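You operate a simulated robot arm through the tools that you are given. There is no shell and no other tool.

You are at the controls of a simulated robot arm. One attempt, no reset.

JOB
Fetch the orange card marked blue and set it on top of the sheet stack with two grips. Fetch the orange card marked teal and set it in the tray with purple band. Put the weight marked heavy on the steel top of the coil store. Fetch the strip with blue edge and set it on the top of the bench marked winding. Press the grey button marked reset three times. Put the strip marked one hundred on the top of the bench marked winding away on the top of the bench marked sorting. Fetch the large sleeve with purple ring and set it on the top of the bench marked checking. Press the orange button marked low two times. Do these in any order. Set down upright: weight marked heavy, large sleeve with purple ring.

Only the result counts: the job must be done as asked and must still hold three seconds after the hand-in. Knocking over, shifting, dropping, spilling or breaking anything else fails it. Flat cloth is picked up by pressing the open fingertips on it (5 to 10 N) and closing them slowly along it; thin cloth reads only 2 to 8 mm in the jaws.

ROBOT AND FRAMES
A 7-joint arm with a two-finger parallel gripper on a trunk, on a base that moves. Base frame: it is fixed to the floor where the robot stands at the start and does not move with it; the origin is under the middle of the robot, x ahead of it, y to its left, z up; the surface under the hand at the start is at about z = 940. Readings come in mm, rad, newtons and seconds.
It reaches about 1147 mm from its shoulder. Its first joint turns from -2.897 to 2.897 rad. Places, roughly: grey button marked reset [5900, 2400, 500]; large sleeve with purple ring (16x17x22 cm) [4000, 2900, 1000]; orange button marked low [1100, 2400, 900]; orange card marked blue [500, 0, 1000]; orange card marked teal [500, -500, 1000]; sheet stack with two grips (34x20x8 cm) [3200, -3600, 800]; steel top of the coil store [7300, 1300, 1000]; strip marked one hundred [5750, 3000, 750]; strip with blue edge (24x8x2 cm) [4900, 400, 800]; top of the bench marked checking [1100, 2700, 900]; top of the bench marked sorting [5300, 400, 800]; top of the bench marked winding [6000, 2700, 900]; tray with purple band (26x19x5 cm) [200, 2500, 300]; weight marked heavy [2750, 500, 750]. Payload 3.43 kg.
Tool frame: the origin (TCP) lies between the finger pads and is the grasp point; the fingertips stand 30 mm ahead of it; z points along the fingers, y is the line along which they close. The gripper opens to 94 mm. The fingers are 28 mm wide and 10 mm thick; the gripper's body (50 by 96 mm) begins 55 mm behind the TCP.
Orientation is that of the tool frame in the base frame, as [roll, pitch, yaw] about the fixed x, y, z axes, in that order (R = Rz(yaw) Ry(pitch) Rx(roll)). With the fingers straight down and closing along the base's y, the tool's x points along the base's -x, its y along +y and its z along -z.

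CONTROLS
- The arm moves only by the tool nudge_tool. Its argument "targets" is a list that holds one entry, the list of rows, each a list of 6 numbers: the shift along the tool's x, y, z in cm, then the turn, a rotation vector about the tool's x, y, z in rad. In form: [[[x, y, z, rx, ry, rz], ...]]. A call has 1 to 20 rows; each row is the pose to reach, as a shift and turn from the pose commanded when the call began, along the tool's axes at that moment. "claw" is the finger opening in cm, from 0 to 9.4, set as the call begins (left out, the last holds). Each row takes 0.2 s and may step no farther than 50 mm and 0.15 rad from the row before; otherwise, or with a gripper value out of range, the whole call is refused. Where a pose cannot be reached the arm comes as near as it can. A force on the tool above 40 N (or 10 N above the force at the start of the call, whichever is more), or a blocked arm, ends the call early, and 0.2 s more pass. Each finger travels about 45 mm/s and halts on what it meets, pressing with about 30 N; the grip force reading is that of the motor and also rises with nothing between the fingers. The clock runs only during rows and for 0.2 s after the last one: add rows that repeat a pose to give the fingers time. It gives the time, the measured TCP pose, the force on the tool (base axes), the opening and the grip force at its end, in the units of the frame above (readings bear some noise), with the torque about the TCP (base axes, N m) and any sound that the robot's microphone picked up, and new pictures: "pictures" is both (left out), scene, wrist or none.
- Cameras (640 x 400 px; columns grow to the right, rows downward): "scene" is now at [14.7, 175.7, 1405.1]; the picture's right is [-0.62, -0.79, 0.00], its down [-0.33, 0.26, -0.91] and it looks along [0.71, -0.56, -0.42] (base axes); focal length 295 px, centre (320, 200). "wrist" rides on the gripper at [76, 14, -103] in the tool frame; the picture's right is [-0.18, 0.98, 0.00], its down [-0.75, -0.14, -0.64] and it looks along [-0.63, -0.12, 0.77] (tool axes); focal length 243 px, centre (320, 200). There is no depth. A picture from a camera that has moved, and an enlarged one, comes with that camera's place and axes in the base frame and with its lens.
- drive_base(legs): drives the robot by 1 to 6 legs, each [ahead, turn to the left] in mm and rad, along the robot's own axes; the way and the turn of a leg run together, so that a leg with both is an arc; at most 1500 mm and 3.142 rad a leg. The arm and the cameras ride along, it lands a little off, and it stops where it bumps. It gives what a move gives, and a new picture of the scene camera.
- turn_head(pan, tilt): turns the head with the scene camera to pan (to the left, within 2.094 rad either way) and tilt (down, from -0.506 to 1.204), counted from straight ahead of the robot. It gives what a move gives, and a new picture of the scene camera.
- inspect(camera, box): a new picture of the part [left, top, right, bottom] of that camera's present view, enlarged. It takes no simulated time.
- finish_job(): hands the job in; it is judged then, once.

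Places have to be worked out from the pictures, the camera data and where the tool is seen. Open the gripper and draw the arm clear of the work before you hand the job in, unless the task says otherwise.

The tools are called as name(argument=value, ...) on one line, values as JSON. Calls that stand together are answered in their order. nudge_tool: Moves the arm, as the interface text tells. Its arguments: {"type":"object","properties":{"targets":{"type":"array","items":{"type":"array","items":{"type":"array","items":{"type":"number"}}}},"claw":{"type":"number"},"pictures":{"type":"string","enum":["both","scene","wrist","none"]}},"required":["targets"]} The other tools are called the same way: drive_base (legs) drives the base; turn_head (pan, tilt) turns the head that bears the scene camera; inspect (camera, box) takes an enlarged picture of a part of a camera's view; finish_job () hands the job in.

At the start:

```text
t: 0.0
tool_pos: [583.5, -130.1, 1214.2]
tool_rot: [3.141, 0.002, -3.138]
force: [-0.5, -0.1, 0.4]
ft_torque: [0.02, -0.04, 0.01]
grip_width: 94.1
gripper_force: 0.1
robot x, y, heading: [-0.4, -1.2, 0.004]
head pan, tilt (commanded): [-0.667, 0.429]
```

scene: 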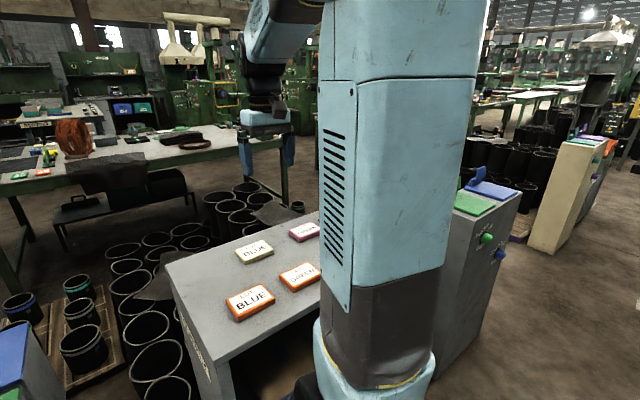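
wrist: 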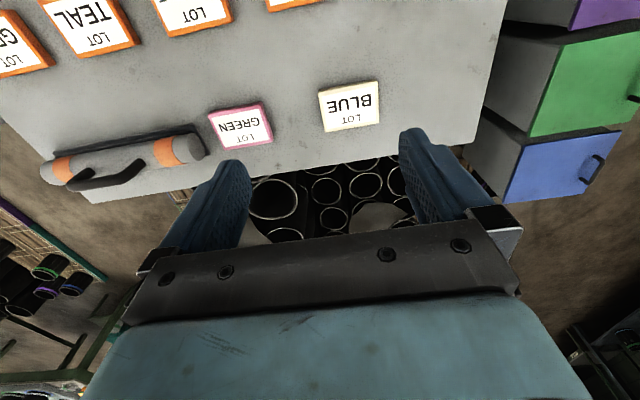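

I'll start by looking around, since the scene picture shows the card bench ahead with the orange cards partly hidden behind the arm. First, closer looks at the cards in both cameras.

inspect(camera="wrist", box=[0, 0, 640, 200])

inspect(camera="scene", box=[150, 180, 350, 400])

inspect(camera="scene", box=[0, 80, 320, 280])

```text
1.00 times, centred on (320, 100) of wrist (not enlarged: the box is as wide or as high as the picture)
camera zoom: at [507.9, -115.5, 1317.3], right [0.18, 0.98, 0.0], down [0.75, -0.14, 0.64], along [0.63, -0.12, -0.77], focal length 243 px, centre (320, 300)
```

zoom: 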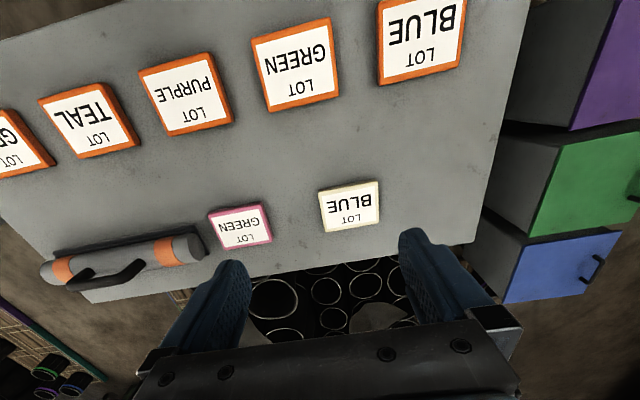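

```text
1.82 times, centred on (250, 290) of scene
camera zoom: at [14.7, 175.7, 1405.1], right [-0.62, -0.79, 0.0], down [-0.33, 0.26, -0.91], along [0.71, -0.56, -0.42], focal length 536 px, centre (447, 36)
```

zoom: 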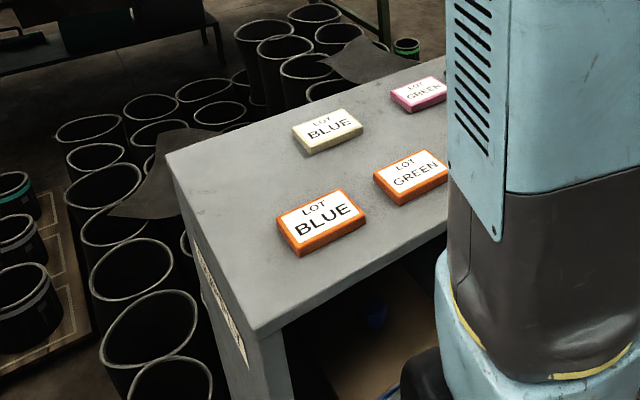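

```text
2.00 times, centred on (160, 180) of scene
camera zoom: at [14.7, 175.7, 1405.1], right [-0.62, -0.79, 0.0], down [-0.33, 0.26, -0.91], along [0.71, -0.56, -0.42], focal length 590 px, centre (640, 240)
```

zoom: 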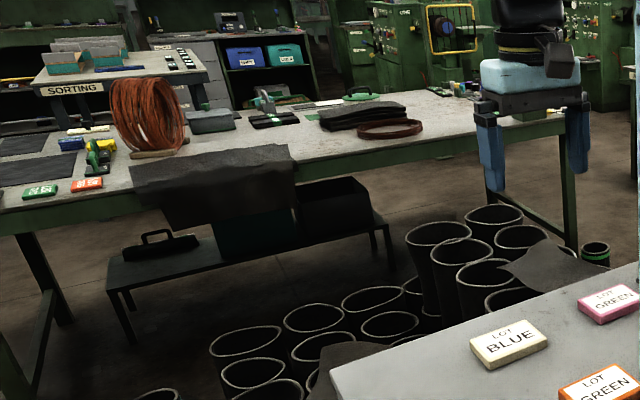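

The cards are well identified: orange BLUE near [485, -8] and orange TEAL near [480, -387] by ray-casting. Now I survey the surroundings by turning the head.

turn_head(pan=0.0, tilt=0.3)

turn_head(pan=0.9, tilt=0.3)

turn_head(pan=1.8, tilt=0.3)

turn_head(pan=-1.5, tilt=0.3)

turn_head(pan=-2.09, tilt=0.3)

```text
t: 1.0
tool_pos: [583.9, -130.0, 1215.1]
tool_rot: [3.14, -0.001, -3.14]
force: [-0.6, 0.0, -0.5]
ft_torque: [0.0, 0.03, 0.0]
grip_width: 93.6
gripper_force: 0.0
robot x, y, heading: [3.3, -5.5, 0.002]
head pan, tilt (commanded): [0.0, 0.3]
camera scene: at [35.6, 232.7, 1417.2], right [0.0, -1.0, 0.0], down [-0.3, 0.0, -0.96], along [0.96, 0.0, -0.3], focal length 295 px, centre (320, 200)
```

scene: 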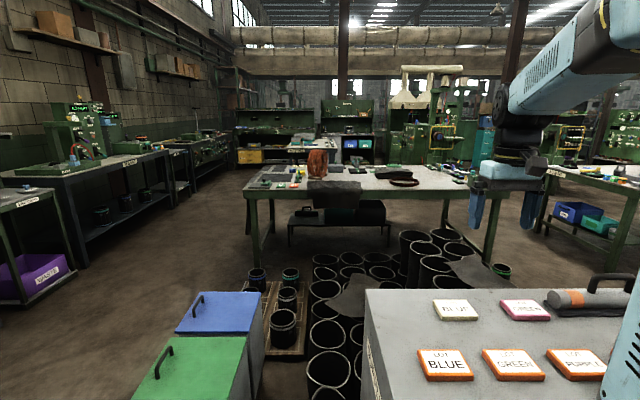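

```text
t: 2.2
tool_pos: [582.2, -129.6, 1215.2]
tool_rot: [3.141, -0.001, 3.141]
force: [-0.2, 0.2, 0.2]
ft_torque: [0.01, 0.02, -0.02]
grip_width: 93.9
gripper_force: 0.1
robot x, y, heading: [-0.8, -5.1, 0.0]
head pan, tilt (commanded): [0.901, 0.3]
camera scene: at [0.3, 305.9, 1417.2], right [0.78, -0.62, 0.0], down [-0.18, -0.23, -0.96], along [0.59, 0.75, -0.3], focal length 295 px, centre (320, 200)
```

scene: 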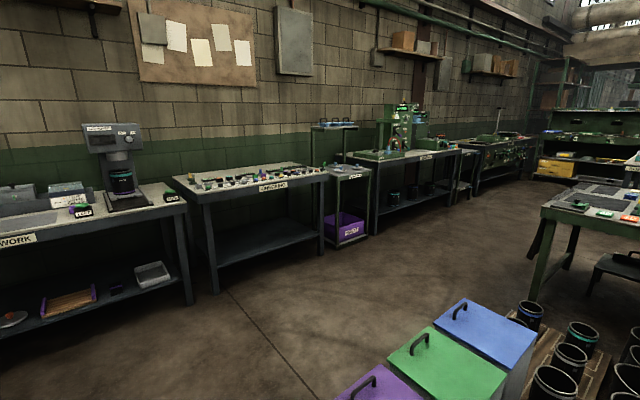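

```text
t: 3.4
tool_pos: [584.5, -130.9, 1215.7]
tool_rot: [3.14, -0.001, -3.139]
force: [0.5, -0.1, -0.2]
ft_torque: [0.01, 0.03, -0.01]
grip_width: 93.9
gripper_force: 0.0
robot x, y, heading: [-0.9, -5.2, 0.0]
head pan, tilt (commanded): [1.799, 0.3]
camera scene: at [-78.9, 323.7, 1417.2], right [0.97, 0.23, 0.0], down [0.07, -0.29, -0.96], along [-0.22, 0.93, -0.3], focal length 295 px, centre (320, 200)
```

scene: 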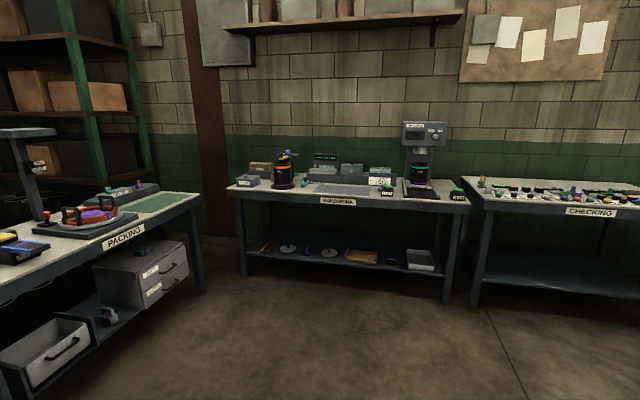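

```text
t: 6.2
tool_pos: [584.0, -129.9, 1214.6]
tool_rot: [3.141, 0.0, -3.139]
force: [-0.4, -0.6, 0.3]
ft_torque: [0.03, 0.0, 0.02]
grip_width: 93.8
gripper_force: 0.0
robot x, y, heading: [2.9, -5.3, 0.003]
head pan, tilt (commanded): [-1.499, 0.3]
camera scene: at [-51.1, 139.6, 1417.2], right [-1.0, -0.07, 0.0], down [-0.02, 0.29, -0.96], along [0.07, -0.95, -0.3], focal length 295 px, centre (320, 200)
```

scene: 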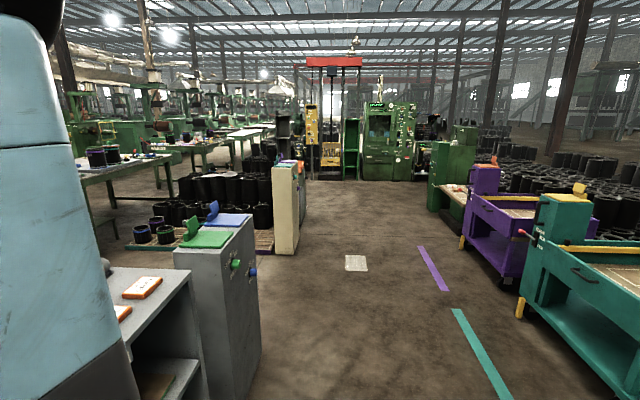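

```text
t: 7.2
tool_pos: [583.0, -130.2, 1215.2]
tool_rot: [-3.141, 0.0, -3.141]
force: [-0.1, 1.1, 1.1]
ft_torque: [0.0, 0.0, 0.0]
grip_width: 94.0
gripper_force: 0.0
robot x, y, heading: [2.5, -3.9, 0.002]
head pan, tilt (commanded): [-2.089, 0.3]
camera scene: at [-104.0, 151.6, 1417.2], right [-0.87, 0.49, 0.0], down [0.15, 0.26, -0.96], along [-0.47, -0.83, -0.3], focal length 295 px, centre (320, 200)
```

scene: 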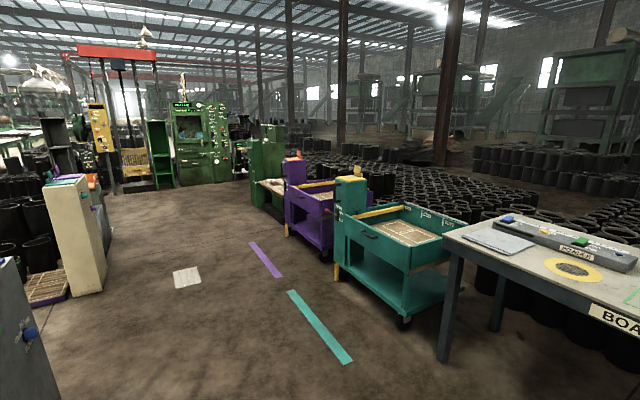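

The survey shows where things lie: handwork bench with the purple-banded tray on its lower shelf, checking bench, winding bench, sorting bench and carts behind. I'll look down at the card table, then move the hand above the TEAL card.

turn_head(pan=-0.35, tilt=0.75)

nudge_tool(targets=[[[2, -3, 0, 0, 0, 0.14], [4, -6, 0, 0, 0, 0.28], [6, -9, 0, 0, 0, 0.42], [8, -12, 0, 0, 0, 0.56], [10, -15, 0, 0, 0, 0.7], [10.5, -18, 0, 0, 0, 0.84], [10.5, -21, 0, 0, 0, 0.98], [10.5, -24, 2, 0, 0, 1.12], [10.5, -25.5, 4, 0, 0, 1.26], [10.5, -25.5, 6, 0, 0, 1.4], [10.5, -25.5, 8, 0, 0, 1.54], [10.5, -25.5, 10, 0, 0, 1.571], [10.5, -25.5, 10, 0, 0, 1.571]]], claw=9.4)

```text
t: 9.0
tool_pos: [583.5, -128.9, 1213.7]
tool_rot: [3.141, 0.0, -3.141]
force: [0.3, 0.0, -0.1]
ft_torque: [0.0, -0.03, -0.01]
grip_width: 94.0
gripper_force: 0.1
robot x, y, heading: [-2.6, -5.1, 0.003]
head pan, tilt (commanded): [-0.351, 0.75]
camera scene: at [20.0, 204.2, 1376.8], right [-0.34, -0.94, 0.0], down [-0.64, 0.23, -0.73], along [0.69, -0.25, -0.68], focal length 295 px, centre (320, 200)
```

scene: 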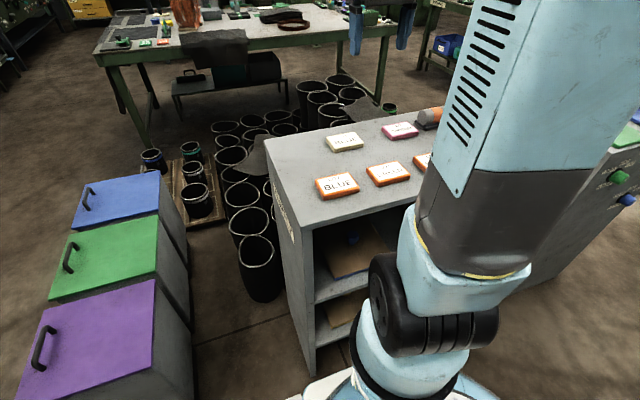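

```text
t: 11.8
tool_pos: [479.4, -383.3, 1115.0]
tool_rot: [-3.141, 0.0, 1.569]
force: [0.2, 0.1, -1.0]
ft_torque: [0.0, -0.01, 0.02]
grip_width: 93.9
gripper_force: 0.0
robot x, y, heading: [3.7, -4.6, 0.002]
head pan, tilt (commanded): [-0.351, 0.75]
camera scene: at [20.0, 204.2, 1376.8], right [-0.34, -0.94, 0.0], down [-0.64, 0.23, -0.73], along [0.69, -0.25, -0.68], focal length 295 px, centre (320, 200)
camera wrist: at [493.5, -308.0, 1217.7], right [0.98, -0.18, 0.0], down [-0.14, -0.75, 0.64], along [-0.12, -0.63, -0.77], focal length 243 px, centre (320, 200)
```

scene: 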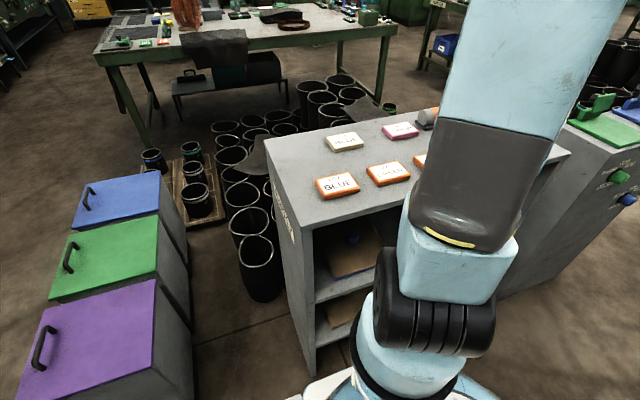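
wrist: 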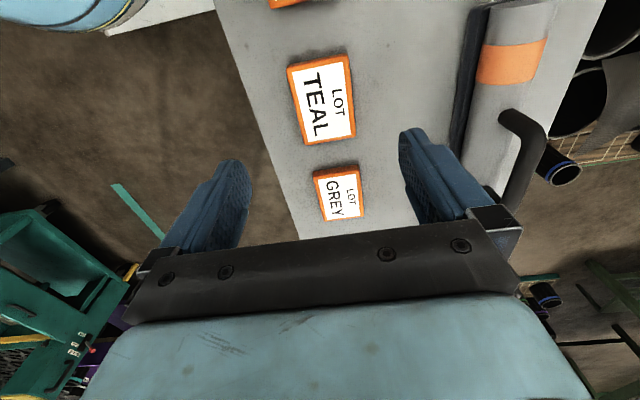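

The wrist view puts the TEAL card's centre at about [480, -393], 59 mm along x and 80 mm along y; the hand is at [479, -383]. I shift 1 cm in -y and go down toward the card.

nudge_tool(targets=[[[-0.5, 0.1, 3, 0, 0, 0], [-1, 0.1, 6, 0, 0, 0], [-1, 0.1, 9, 0, 0, 0], [-1, 0.1, 11, 0, 0, 0], [-1, 0.1, 12.5, 0, 0, 0], [-1, 0.1, 13.3, 0, 0, 0], [-1, 0.1, 13.3, 0, 0, 0]]], claw=9.4)

```text
t: 13.4
tool_pos: [479.6, -395.0, 981.7]
tool_rot: [-3.14, -0.001, 1.569]
force: [-0.5, 0.2, -0.3]
ft_torque: [0.03, 0.0, 0.03]
grip_width: 94.0
gripper_force: 0.1
robot x, y, heading: [4.7, -4.5, -0.004]
head pan, tilt (commanded): [-0.351, 0.75]
camera scene: at [20.1, 204.2, 1376.8], right [-0.34, -0.94, 0.0], down [-0.64, 0.23, -0.73], along [0.69, -0.25, -0.68], focal length 295 px, centre (320, 200)
camera wrist: at [494.6, -318.6, 1084.2], right [0.98, -0.18, 0.0], down [-0.14, -0.75, 0.64], along [-0.12, -0.63, -0.77], focal length 243 px, centre (320, 200)
```

scene: 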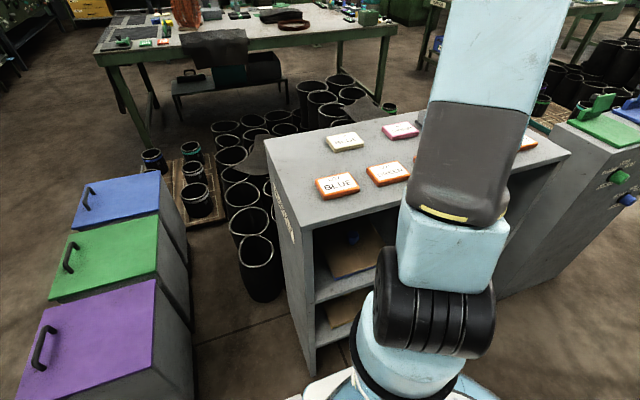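
wrist: 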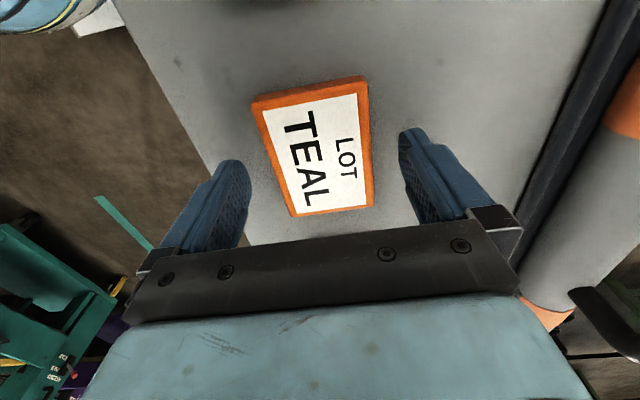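

The card lies between the open fingers; tips are at about z 952. I go down 8 mm more and close on the card.

nudge_tool(targets=[[[0, 0, 0.4, 0, 0, 0], [0, 0, 0.8, 0, 0, 0], [0, 0, 0.8, 0, 0, 0]]], pictures="none")

nudge_tool(targets=[[[0, 0, 0, 0, 0, 0], [0, 0, 0, 0, 0, 0], [0, 0, 0, 0, 0, 0], [0, 0, 0, 0, 0, 0], [0, 0, 0, 0, 0, 0], [0, 0, 0, 0, 0, 0]]], claw=4.5, pictures="wrist")

```text
t: 14.2
tool_pos: [479.5, -394.8, 972.4]
tool_rot: [-3.141, 0.002, 1.572]
force: [-0.3, 0.0, 0.3]
ft_torque: [0.01, 0.01, -0.03]
grip_width: 94.3
gripper_force: 0.1
robot x, y, heading: [0.3, -7.2, 0.003]
head pan, tilt (commanded): [-0.351, 0.75]
```

```text
t: 15.6
tool_pos: [480.1, -395.3, 973.5]
tool_rot: [3.14, 0.001, 1.571]
force: [-0.1, -0.1, 0.3]
ft_torque: [0.0, 0.0, 0.0]
grip_width: 60.6
gripper_force: 29.9
robot x, y, heading: [0.2, -2.0, 0.0]
head pan, tilt (commanded): [-0.351, 0.75]
camera wrist: at [494.6, -318.8, 1076.5], right [0.98, -0.18, 0.0], down [-0.14, -0.75, 0.64], along [-0.12, -0.63, -0.77], focal length 243 px, centre (320, 200)
```

wrist: 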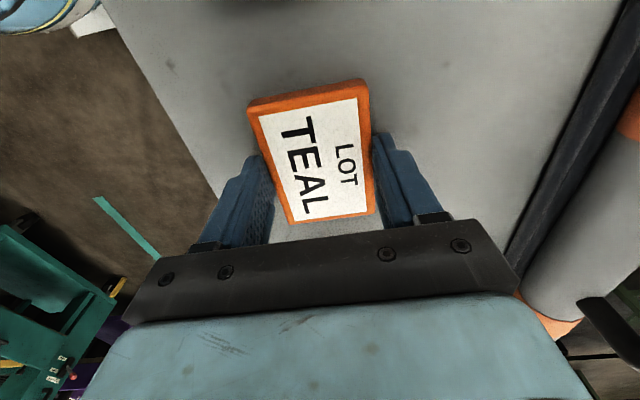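

Gripped at 60.6 mm wide, force on the motor is 30 N. I lift the card and draw it back, then look at the handwork bench's lower shelf in close-up.

nudge_tool(targets=[[[0, 0, -2, 0, 0, 0], [0, 0, -6, 0, 0, 0], [0, 0, -10, 0, 0, 0], [0, 0, -14, 0, 0, 0], [0, 0, -18, 0, 0, 0], [0, 0, -22, 0, 0, 0]]], pictures="wrist")

turn_head(pan=1.4, tilt=0.4)

inspect(camera="scene", box=[160, 120, 400, 270])

inspect(camera="scene", box=[380, 80, 640, 240])

```text
t: 17.0
tool_pos: [480.0, -396.3, 1193.7]
tool_rot: [-3.14, -0.002, 1.573]
force: [0.1, -0.4, 0.3]
ft_torque: [-0.01, 0.02, 0.04]
grip_width: 45.2
gripper_force: 0.1
robot x, y, heading: [0.3, -2.9, -0.003]
head pan, tilt (commanded): [-0.351, 0.75]
camera wrist: at [494.9, -319.6, 1296.7], right [0.98, -0.18, 0.0], down [-0.14, -0.75, 0.64], along [-0.12, -0.63, -0.77], focal length 243 px, centre (320, 200)
```

wrist: 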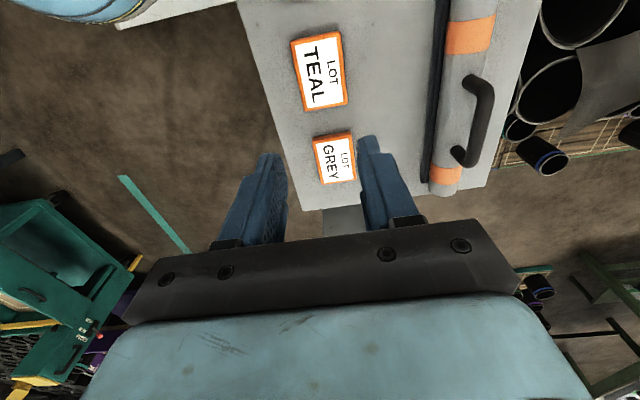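

```text
t: 18.8
tool_pos: [479.5, -395.2, 1193.9]
tool_rot: [-3.14, 0.0, 1.571]
force: [1.0, 0.1, 0.0]
ft_torque: [0.02, 0.05, 0.01]
grip_width: 44.9
gripper_force: 0.0
robot x, y, heading: [-1.7, -5.4, -0.002]
head pan, tilt (commanded): [1.4, 0.4]
camera scene: at [-42.0, 324.0, 1408.0], right [0.99, -0.17, 0.0], down [-0.07, -0.38, -0.92], along [0.16, 0.91, -0.39], focal length 295 px, centre (320, 200)
```

scene: 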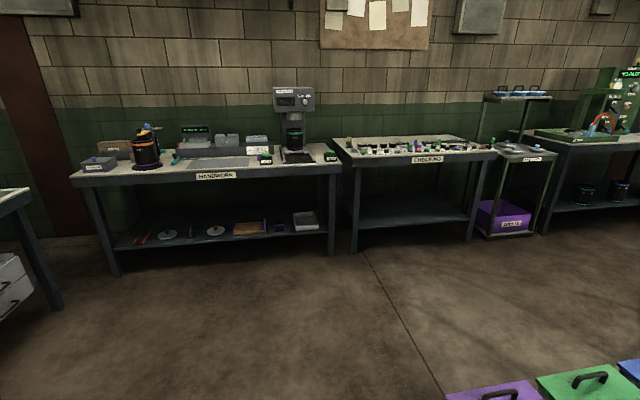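

```text
2.67 times, centred on (280, 195) of scene
camera zoom: at [-42.0, 324.0, 1408.0], right [0.99, -0.17, 0.0], down [-0.07, -0.38, -0.92], along [0.16, 0.91, -0.39], focal length 787 px, centre (427, 213)
```

zoom: 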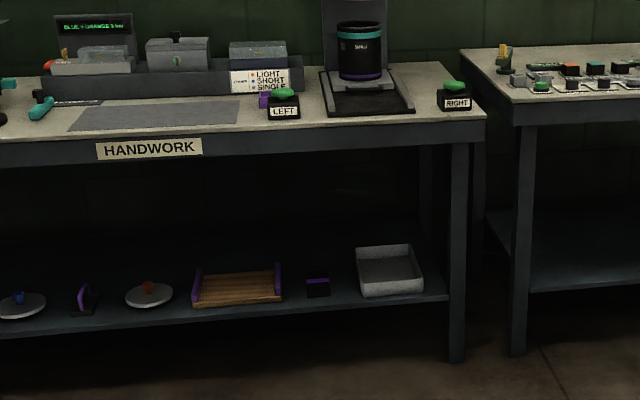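

```text
2.46 times, centred on (510, 160) of scene
camera zoom: at [-42.0, 324.0, 1408.0], right [0.99, -0.17, 0.0], down [-0.07, -0.38, -0.92], along [0.16, 0.91, -0.39], focal length 726 px, centre (-148, 298)
```

zoom: 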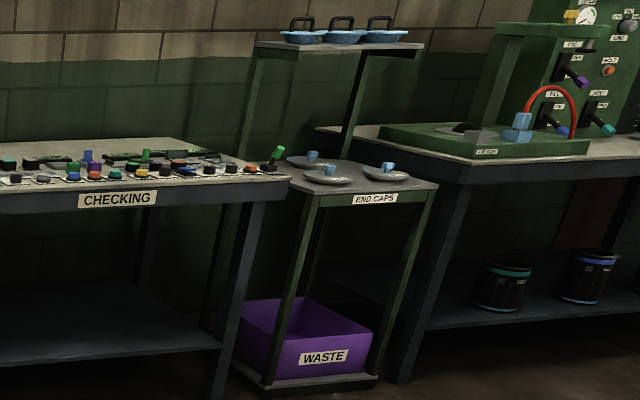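

The grip slipped: after the lift the opening reads 45 mm and the TEAL card still lies at about [480, -392] on the table. I open again and go down further, until the tips just touch the table.

nudge_tool(targets=[[[0, 0, 3, 0, 0, 0], [0, 0, 7, 0, 0, 0], [0, 0, 11, 0, 0, 0], [0, 0, 15, 0, 0, 0], [0, 0, 18, 0, 0, 0], [0, 0, 20, 0, 0, 0], [0.2, 0, 21.5, 0, 0, 0], [0.2, 0, 22, 0, 0, 0], [0.2, 0, 22, 0, 0, 0]]], claw=9.4, pictures="wrist")

nudge_tool(targets=[[[0, 0, 0.2, 0, 0, 0], [0, 0, 0.4, 0, 0, 0], [0, 0, 0.4, 0, 0, 0]]], pictures="none")

```text
t: 20.8
tool_pos: [479.3, -391.8, 972.6]
tool_rot: [-3.141, 0.001, 1.57]
force: [-0.7, 0.0, 0.1]
ft_torque: [0.0, -0.02, -0.01]
grip_width: 93.9
gripper_force: 0.1
robot x, y, heading: [0.9, -5.2, 0.004]
head pan, tilt (commanded): [1.4, 0.4]
camera wrist: at [494.3, -316.3, 1076.7], right [0.98, -0.18, 0.0], down [-0.14, -0.75, 0.64], along [-0.12, -0.63, -0.77], focal length 243 px, centre (320, 200)
```

wrist: 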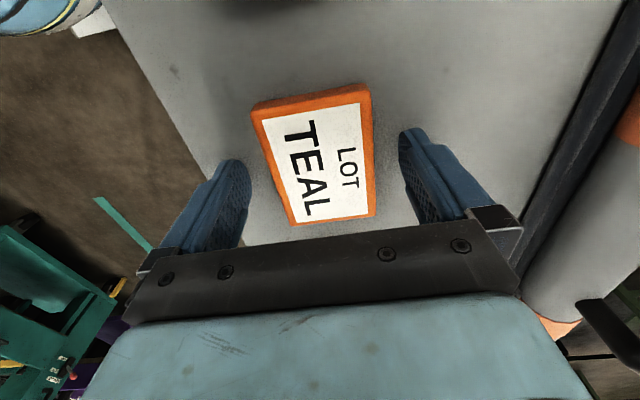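

```text
t: 21.6
tool_pos: [478.2, -392.6, 969.3]
tool_rot: [-3.141, 0.0, 1.573]
force: [0.4, 0.6, 2.4]
ft_torque: [0.07, -0.14, 0.11]
grip_width: 93.6
gripper_force: 0.1
robot x, y, heading: [1.5, -3.5, -0.003]
head pan, tilt (commanded): [1.4, 0.4]
```

The tips touch the table at TCP z 969 (2.4 N). I close here and lift slowly, a few mm at a time, checking the opening.

nudge_tool(targets=[[[0, 0, -0.05, 0, 0, 0], [0, 0, -0.05, 0, 0, 0], [0, 0, -0.05, 0, 0, 0], [0, 0, -0.05, 0, 0, 0], [0, 0, -0.05, 0, 0, 0], [0, 0, -0.05, 0, 0, 0], [0, 0, -0.05, 0, 0, 0]]], claw=3.0, pictures="none")

nudge_tool(targets=[[[0, 0, -0.2, 0, 0, 0], [0, 0, -0.4, 0, 0, 0], [0, 0, -0.7, 0, 0, 0], [0, 0, -1.0, 0, 0, 0], [0, 0, -1.0, 0, 0, 0]]], pictures="wrist")

```text
t: 23.2
tool_pos: [480.9, -393.3, 969.8]
tool_rot: [3.14, 0.001, 1.571]
force: [0.0, 0.4, -0.5]
ft_torque: [0.01, 0.03, 0.0]
grip_width: 61.4
gripper_force: 30.2
robot x, y, heading: [2.4, -4.4, 0.003]
head pan, tilt (commanded): [1.4, 0.4]
```

```text
t: 24.4
tool_pos: [479.0, -393.7, 979.7]
tool_rot: [-3.142, -0.001, 1.569]
force: [-0.1, 0.3, -0.7]
ft_torque: [-0.03, -0.01, -0.02]
grip_width: 60.9
gripper_force: 29.4
robot x, y, heading: [-1.3, -4.2, -0.002]
head pan, tilt (commanded): [1.4, 0.4]
camera wrist: at [494.4, -316.6, 1083.1], right [0.98, -0.18, 0.0], down [-0.14, -0.75, 0.64], along [-0.12, -0.63, -0.77], focal length 243 px, centre (320, 200)
```

wrist: 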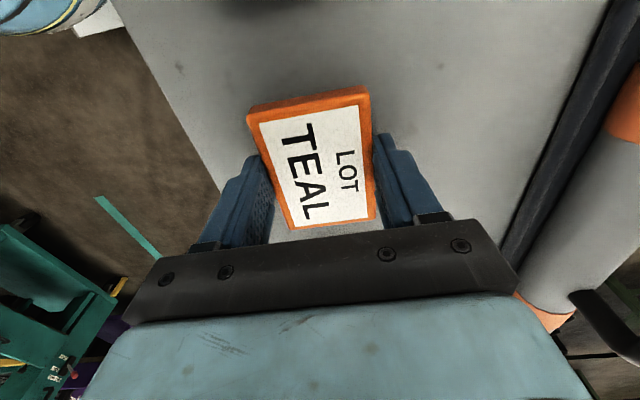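

The card came up this time (60.9 mm, in place in the view). I lift on smoothly to a carrying height.

nudge_tool(targets=[[[0, 0, -0.5, 0, 0, 0], [0, 0, -1.2, 0, 0, 0], [0, 0, -2.2, 0, 0, 0], [0, 0, -3.5, 0, 0, 0], [0, 0, -5, 0, 0, 0], [0, 0, -6.5, 0, 0, 0], [0, 0, -8, 0, 0, 0], [0, 0, -10, 0, 0, 0], [0, 0, -12, 0, 0, 0], [0, 0, -14, 0, 0, 0], [0, 0, -16, 0, 0, 0], [0, 0, -18, 0, 0, 0], [0, 0, -20, 0, 0, 0], [0, 0, -20, 0, 0, 0]]], pictures="wrist")

```text
t: 27.4
tool_pos: [480.0, -393.0, 1180.0]
tool_rot: [3.14, 0.0, 1.572]
force: [0.6, 0.7, -1.3]
ft_torque: [0.0, 0.02, 0.03]
grip_width: 61.0
gripper_force: 30.2
robot x, y, heading: [1.3, -5.0, 0.0]
head pan, tilt (commanded): [1.4, 0.4]
camera wrist: at [494.6, -316.6, 1283.3], right [0.98, -0.18, 0.0], down [-0.14, -0.75, 0.64], along [-0.12, -0.63, -0.77], focal length 243 px, centre (320, 200)
```

wrist: 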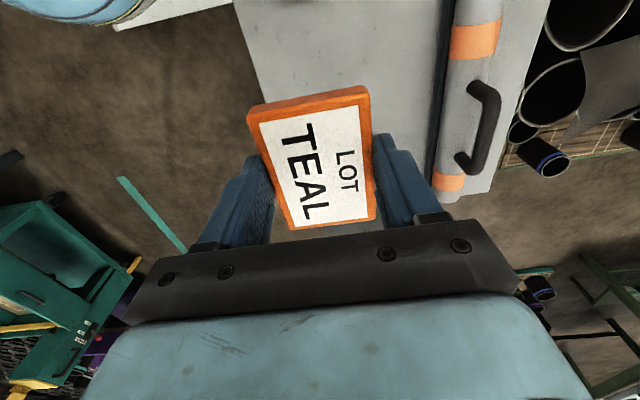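

The card is firmly held (61.0 mm). By ray-casting, the listed tray place [200, 2500, 300] matches the grey tray on the handwork bench's lower shelf; I'll drive closer to check its band. I back off, turn left and drive toward that bench.

drive_base(legs=[[-200, 0], [0, 1.571], [1200, 0]])

```text
t: 32.0
tool_pos: [361.1, 271.1, 1180.0]
tool_rot: [3.141, 0.001, 2.707]
force: [0.6, -0.6, -0.3]
ft_torque: [0.05, 0.04, 0.04]
grip_width: 60.7
gripper_force: 30.1
robot x, y, heading: [-137.5, -30.9, 1.166]
head pan, tilt (commanded): [1.4, 0.4]
stopped in leg 2: the robot was blocked; the commanded pose is now the measured one
camera scene: at [-452.7, 55.6, 1408.1], right [0.54, 0.84, 0.0], down [0.33, -0.21, -0.92], along [-0.78, 0.5, -0.39], focal length 295 px, centre (320, 200)
```

scene: 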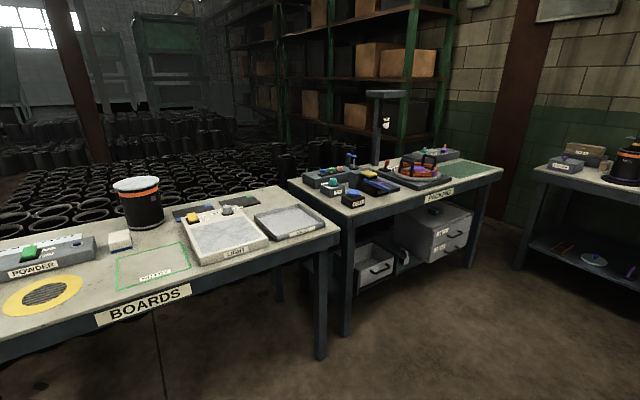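

The turn was blocked at heading 1.17. I look around at the base to see what it touches before moving on.

turn_head(pan=-1.2, tilt=1.0)

turn_head(pan=0.0, tilt=1.0)

turn_head(pan=1.4, tilt=1.0)

turn_head(pan=2.09, tilt=0.9)

```text
t: 34.3
tool_pos: [359.7, 269.6, 1181.5]
tool_rot: [-3.141, 0.001, 2.708]
force: [0.2, 0.5, -0.6]
ft_torque: [0.0, -0.01, -0.01]
grip_width: 61.1
gripper_force: 30.5
robot x, y, heading: [-138.1, -35.4, 1.168]
head pan, tilt (commanded): [-1.201, 1.0]
camera scene: at [-305.5, 3.7, 1357.7], right [-0.03, -1.0, 0.0], down [-0.84, 0.02, -0.54], along [0.54, -0.02, -0.84], focal length 295 px, centre (320, 200)
```

scene: 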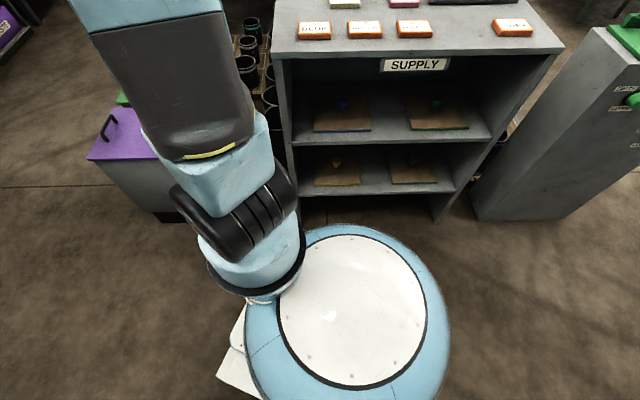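

```text
t: 35.7
tool_pos: [359.0, 272.0, 1181.3]
tool_rot: [3.141, -0.002, 2.708]
force: [0.8, 0.2, -0.5]
ft_torque: [0.01, -0.01, 0.0]
grip_width: 60.9
gripper_force: 29.7
robot x, y, heading: [-139.4, -37.7, 1.166]
head pan, tilt (commanded): [0.0, 1.0]
camera scene: at [-348.0, 69.9, 1357.7], right [0.92, -0.39, 0.0], down [-0.33, -0.78, -0.54], along [0.21, 0.5, -0.84], focal length 295 px, centre (320, 200)
```

scene: 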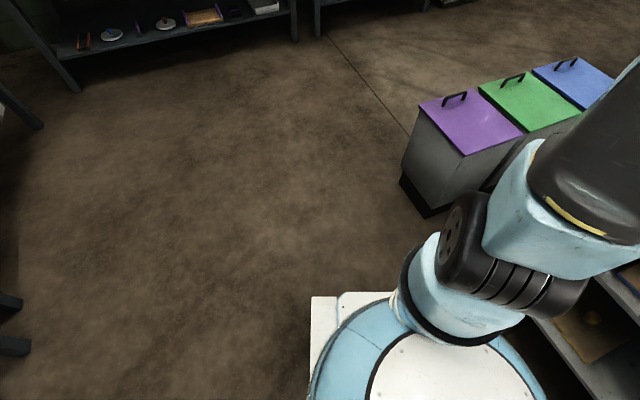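

```text
t: 37.2
tool_pos: [359.6, 271.3, 1180.5]
tool_rot: [3.14, 0.001, 2.71]
force: [0.2, -0.3, -0.9]
ft_torque: [-0.01, 0.01, -0.01]
grip_width: 61.0
gripper_force: 29.6
robot x, y, heading: [-139.1, -29.6, 1.171]
head pan, tilt (commanded): [1.4, 1.0]
camera scene: at [-433.7, 43.3, 1357.7], right [0.54, 0.84, 0.0], down [0.71, -0.45, -0.54], along [-0.45, 0.29, -0.84], focal length 295 px, centre (320, 200)
```

scene: 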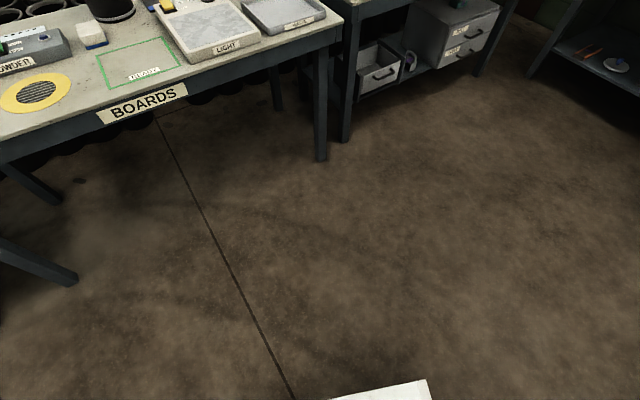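

```text
t: 38.3
tool_pos: [359.2, 270.7, 1180.8]
tool_rot: [-3.14, -0.001, 2.708]
force: [0.0, 0.0, -1.1]
ft_torque: [-0.04, 0.01, -0.01]
grip_width: 61.0
gripper_force: 30.1
robot x, y, heading: [-135.5, -31.2, 1.173]
head pan, tilt (commanded): [2.089, 0.901]
camera scene: at [-450.1, -3.2, 1365.0], right [-0.12, 0.99, 0.0], down [0.78, 0.09, -0.62], along [-0.62, -0.07, -0.78], focal length 295 px, centre (320, 200)
```

scene: 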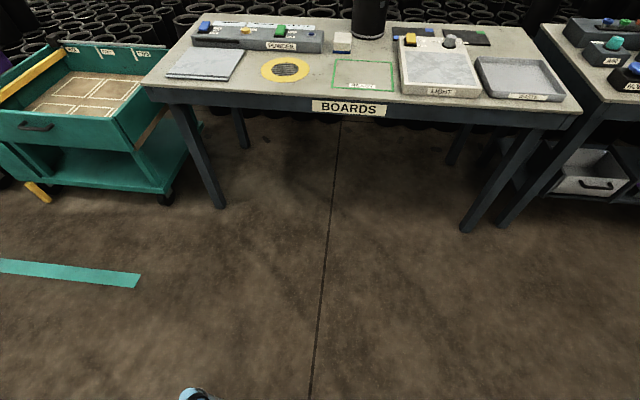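

Nothing evident in those views; the base's right side is still unseen. I look to the right and right-rear.

turn_head(pan=-2.09, tilt=0.9)

turn_head(pan=-0.6, tilt=0.3)

```text
t: 41.7
tool_pos: [359.9, 269.5, 1181.3]
tool_rot: [3.141, 0.0, 2.71]
force: [0.1, 0.7, -0.2]
ft_torque: [0.0, -0.02, 0.01]
grip_width: 60.9
gripper_force: 29.6
robot x, y, heading: [-139.6, -31.9, 1.167]
head pan, tilt (commanded): [-2.089, 0.901]
camera scene: at [-329.2, -54.2, 1365.0], right [-0.79, -0.61, 0.0], down [-0.48, 0.62, -0.62], along [0.38, -0.49, -0.78], focal length 295 px, centre (320, 200)
```

scene: 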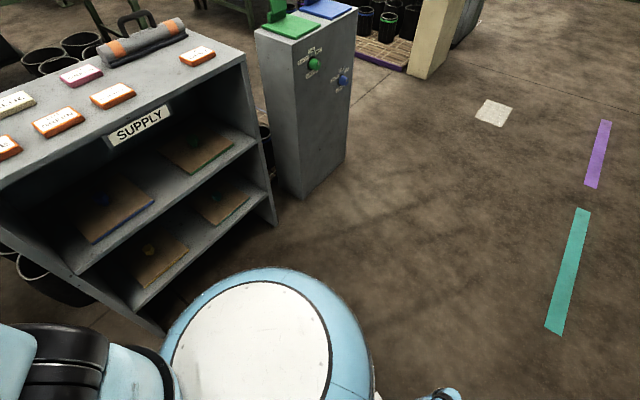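

```text
t: 43.3
tool_pos: [359.2, 271.1, 1180.6]
tool_rot: [-3.14, 0.001, 2.708]
force: [-0.6, -0.5, -0.2]
ft_torque: [0.04, 0.0, -0.04]
grip_width: 61.0
gripper_force: 29.8
robot x, y, heading: [-138.2, -31.1, 1.17]
head pan, tilt (commanded): [-0.6, 0.3]
camera scene: at [-296.5, 56.2, 1417.2], right [0.54, -0.84, 0.0], down [-0.25, -0.16, -0.96], along [0.8, 0.52, -0.3], focal length 295 px, centre (320, 200)
```

scene: 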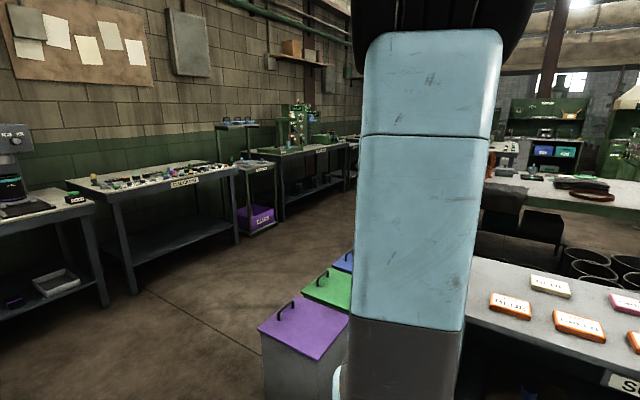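

The floor around the base looks clear on all sides, so the contact was slight. I try a small further left turn to see whether it frees itself.

drive_base(legs=[[0, 0.2]])

```text
t: 44.5
tool_pos: [290.7, 365.1, 1180.4]
tool_rot: [3.141, -0.001, 2.907]
force: [-0.1, 0.0, -1.1]
ft_torque: [-0.01, 0.0, -0.02]
grip_width: 61.1
gripper_force: 29.9
robot x, y, heading: [-124.7, -34.6, 1.379]
head pan, tilt (commanded): [-0.6, 0.3]
camera scene: at [-298.5, 21.8, 1417.2], right [0.7, -0.71, 0.0], down [-0.21, -0.21, -0.96], along [0.68, 0.67, -0.3], focal length 295 px, centre (320, 200)
```

scene: 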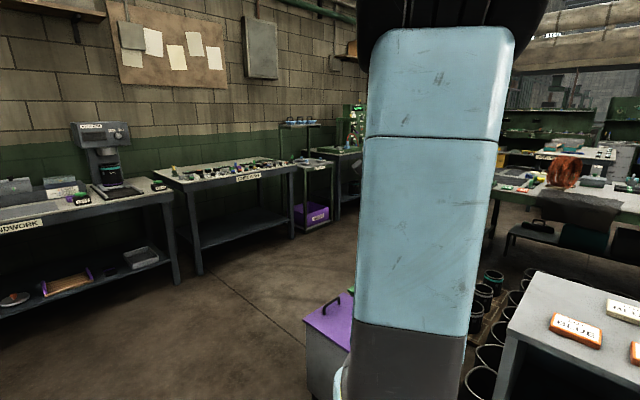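

It turned freely this time and the card is still held. I finish the turn to face the handwork bench (+y) and drive ahead 1 m.

drive_base(legs=[[0, 0.19], [1000, 0]])

turn_head(pan=0.0, tilt=0.5)

```text
t: 50.5
tool_pos: [219.6, 1439.3, 1181.2]
tool_rot: [3.141, 0.0, 3.092]
force: [0.1, -0.4, -0.9]
ft_torque: [0.04, 0.01, 0.02]
grip_width: 60.8
gripper_force: 29.9
robot x, y, heading: [-112.9, 975.0, 1.559]
head pan, tilt (commanded): [-0.6, 0.3]
camera scene: at [-292.3, 993.8, 1417.2], right [0.82, -0.58, 0.0], down [-0.17, -0.24, -0.96], along [0.55, 0.78, -0.3], focal length 295 px, centre (320, 200)
```

scene: 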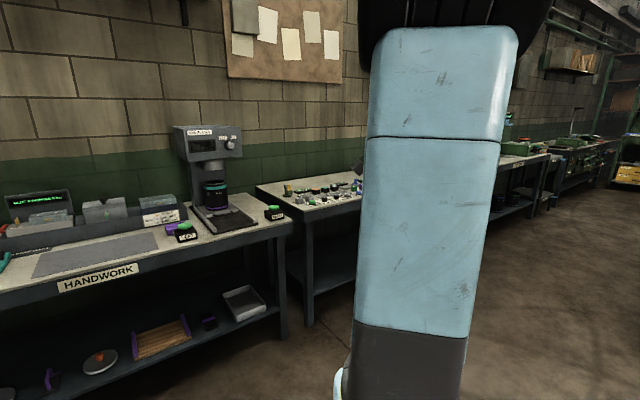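

```text
t: 51.5
tool_pos: [219.1, 1439.8, 1180.3]
tool_rot: [3.141, 0.0, 3.091]
force: [0.2, -0.1, -0.7]
ft_torque: [0.01, 0.01, -0.01]
grip_width: 60.9
gripper_force: 29.8
robot x, y, heading: [-111.7, 973.4, 1.555]
head pan, tilt (commanded): [0.0, 0.499]
camera scene: at [-344.8, 1008.5, 1398.8], right [1.0, -0.01, 0.0], down [-0.01, -0.48, -0.88], along [0.01, 0.88, -0.48], focal length 295 px, centre (320, 200)
```

scene: 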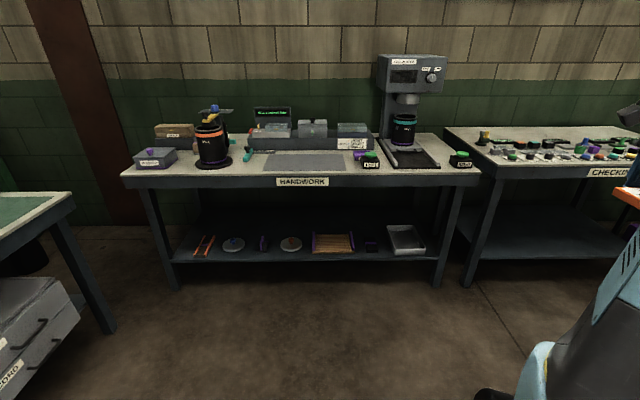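

inspect(camera="scene", box=[170, 210, 450, 300])

inspect(camera="scene", box=[350, 215, 450, 275])

inspect(camera="scene", box=[440, 110, 640, 230])

```text
2.29 times, centred on (310, 255) of scene
camera zoom: at [-344.8, 1008.5, 1398.8], right [1.0, -0.01, 0.0], down [-0.01, -0.48, -0.88], along [0.01, 0.88, -0.48], focal length 674 px, centre (343, 74)
```

zoom: 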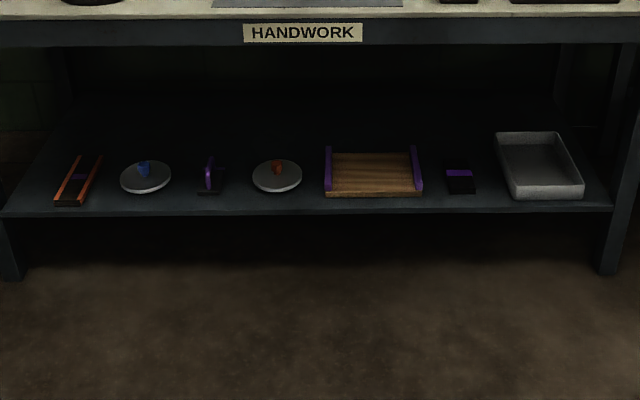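

```text
6.40 times, centred on (400, 245) of scene
camera zoom: at [-344.8, 1008.5, 1398.8], right [1.0, -0.01, 0.0], down [-0.01, -0.48, -0.88], along [0.01, 0.88, -0.48], focal length 1888 px, centre (-192, -88)
```

zoom: 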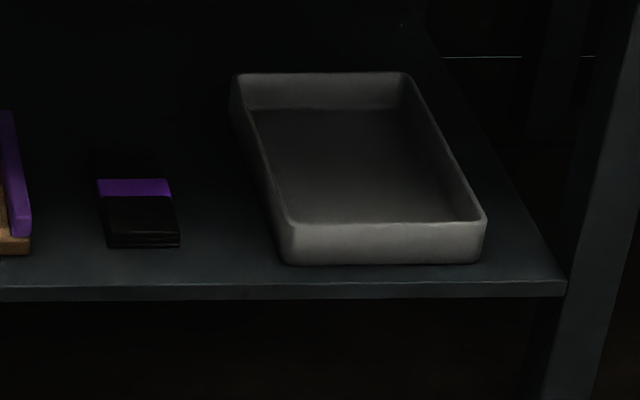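

```text
3.20 times, centred on (540, 170) of scene
camera zoom: at [-344.8, 1008.5, 1398.8], right [1.0, -0.01, 0.0], down [-0.01, -0.48, -0.88], along [0.01, 0.88, -0.48], focal length 944 px, centre (-384, 296)
```

zoom: 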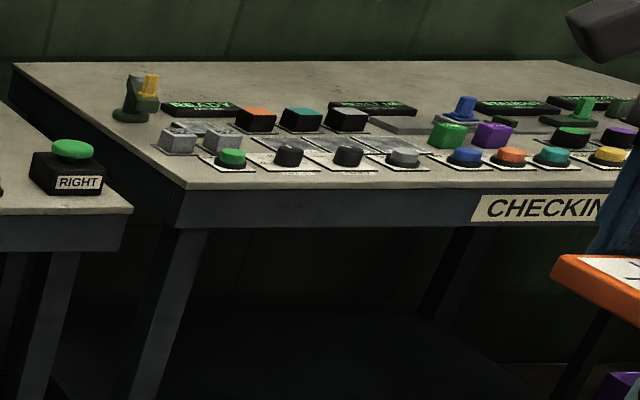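

The grey tray (19 cm wide, 26 cm deep) is at about [213, 2500], and the wooden holder with purple rails at about [-246, 2530]. I can't yet see a purple band on the grey one, so I drive nearer and look with the wrist camera.

drive_base(legs=[[420, 0]])

turn_head(pan=-0.45, tilt=0.75)

inspect(camera="scene", box=[200, 100, 440, 250])

```text
t: 54.2
tool_pos: [226.0, 1862.8, 1182.0]
tool_rot: [3.14, 0.0, 3.089]
force: [0.0, 1.0, -0.7]
ft_torque: [-0.01, -0.02, 0.0]
grip_width: 61.2
gripper_force: 30.1
robot x, y, heading: [-108.5, 1394.6, 1.564]
head pan, tilt (commanded): [0.0, 0.499]
camera scene: at [-339.6, 1432.4, 1398.8], right [1.0, -0.01, 0.0], down [-0.01, -0.48, -0.88], along [0.01, 0.88, -0.48], focal length 295 px, centre (320, 200)
```

scene: 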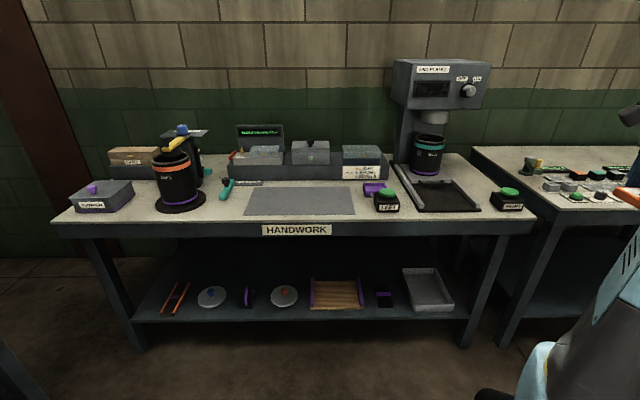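

```text
t: 55.1
tool_pos: [226.7, 1862.9, 1183.3]
tool_rot: [-3.14, 0.0, 3.089]
force: [0.1, -0.6, -0.3]
ft_torque: [0.02, 0.0, -0.04]
grip_width: 60.9
gripper_force: 30.1
robot x, y, heading: [-105.1, 1399.3, 1.56]
head pan, tilt (commanded): [-0.45, 0.75]
camera scene: at [-303.8, 1415.6, 1376.9], right [0.9, -0.45, 0.0], down [-0.3, -0.61, -0.73], along [0.33, 0.65, -0.68], focal length 295 px, centre (320, 200)
```

scene: 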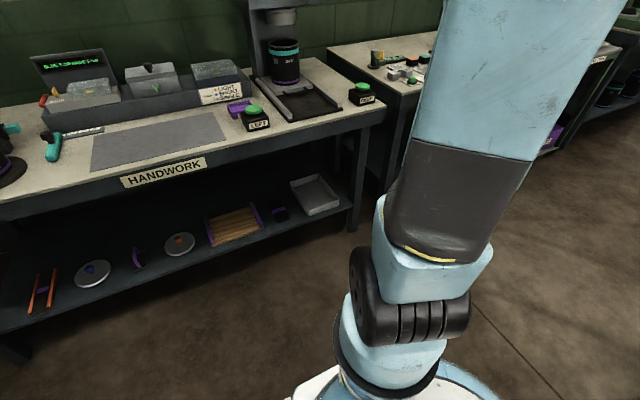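

```text
2.67 times, centred on (320, 175) of scene
camera zoom: at [-303.8, 1415.6, 1376.9], right [0.9, -0.45, 0.0], down [-0.3, -0.61, -0.73], along [0.33, 0.65, -0.68], focal length 787 px, centre (320, 267)
```

zoom: 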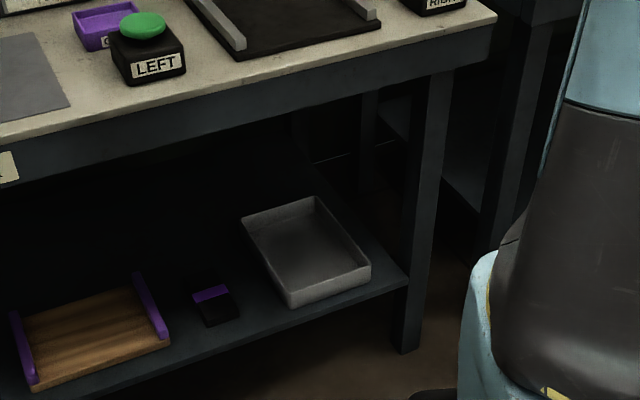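

inspect(camera="scene", box=[280, 165, 352, 220])

inspect(camera="scene", box=[195, 190, 300, 255])

```text
7.27 times, centred on (316, 192) of scene
camera zoom: at [-303.8, 1415.6, 1376.9], right [0.9, -0.45, 0.0], down [-0.3, -0.61, -0.73], along [0.33, 0.65, -0.68], focal length 2146 px, centre (349, 254)
```

zoom: 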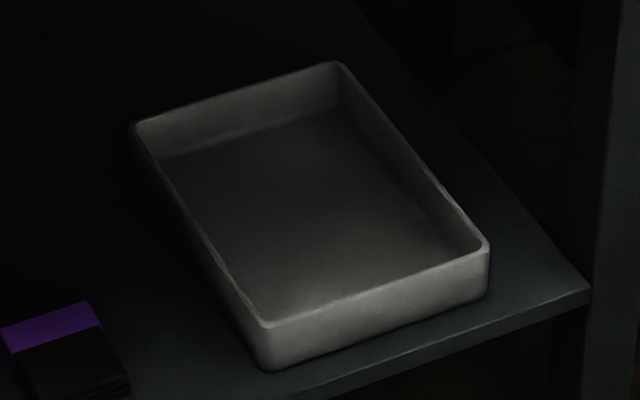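

```text
6.10 times, centred on (248, 222) of scene
camera zoom: at [-303.8, 1415.6, 1376.9], right [0.9, -0.45, 0.0], down [-0.3, -0.61, -0.73], along [0.33, 0.65, -0.68], focal length 1798 px, centre (762, 63)
```

zoom: 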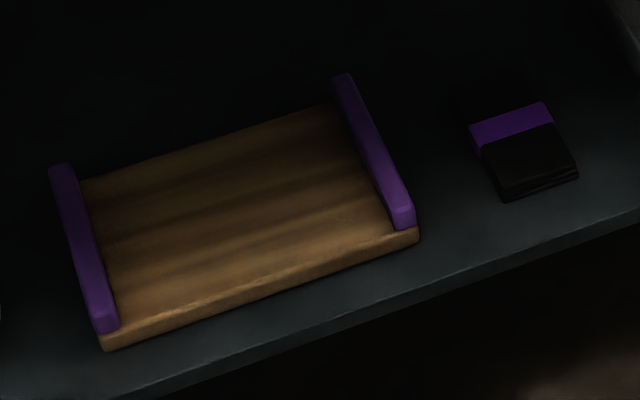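

Neither view shows a band on the grey tray, so I'll look from low down with the wrist camera. I turn the hand back (tool x toward the robot) while lowering it in front of the bench, well clear of its edge (y about 2378, top z about 823).

nudge_tool(targets=[[[0, 1, 2, 0, 0, -0.14], [0, 2, 4, 0, 0, -0.28], [0, 3, 7, 0, 0, -0.42], [0, 4, 10, 0, 0, -0.56], [0, 5, 13, 0, 0, -0.7], [0, 6, 16, 0, 0, -0.84], [0, 7, 19, 0, 0, -0.98], [0, 8, 22, 0, 0, -1.12], [0, 8, 25, 0, 0, -1.26], [0, 8, 28, 0, 0, -1.4], [0, 8, 31, 0, 0, -1.54], [0, 8, 34, 0, 0, -1.62], [0, 8, 34, 0, 0, -1.62]]])

```text
t: 57.9
tool_pos: [230.0, 1941.5, 843.1]
tool_rot: [-3.14, 0.0, -1.571]
force: [0.5, -0.2, -0.7]
ft_torque: [0.0, -0.03, 0.01]
grip_width: 61.0
gripper_force: 29.7
robot x, y, heading: [-103.9, 1394.5, 1.555]
head pan, tilt (commanded): [-0.45, 0.75]
camera scene: at [-303.7, 1415.7, 1376.8], right [0.89, -0.45, 0.0], down [-0.3, -0.61, -0.73], along [0.33, 0.65, -0.68], focal length 295 px, centre (320, 200)
camera wrist: at [215.8, 1866.7, 945.7], right [-0.98, 0.18, 0.0], down [0.14, 0.75, 0.64], along [0.12, 0.63, -0.77], focal length 243 px, centre (320, 200)
```

scene: 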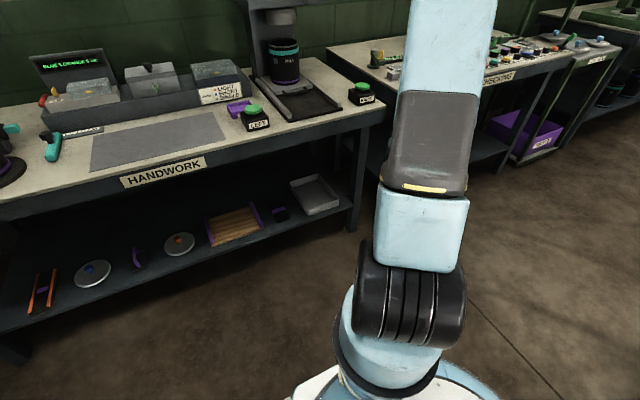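
wrist: 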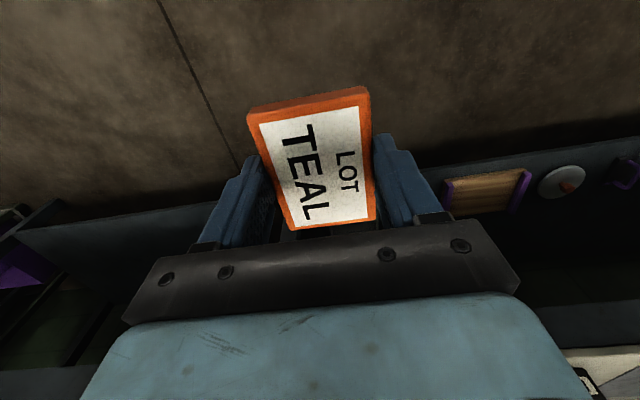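

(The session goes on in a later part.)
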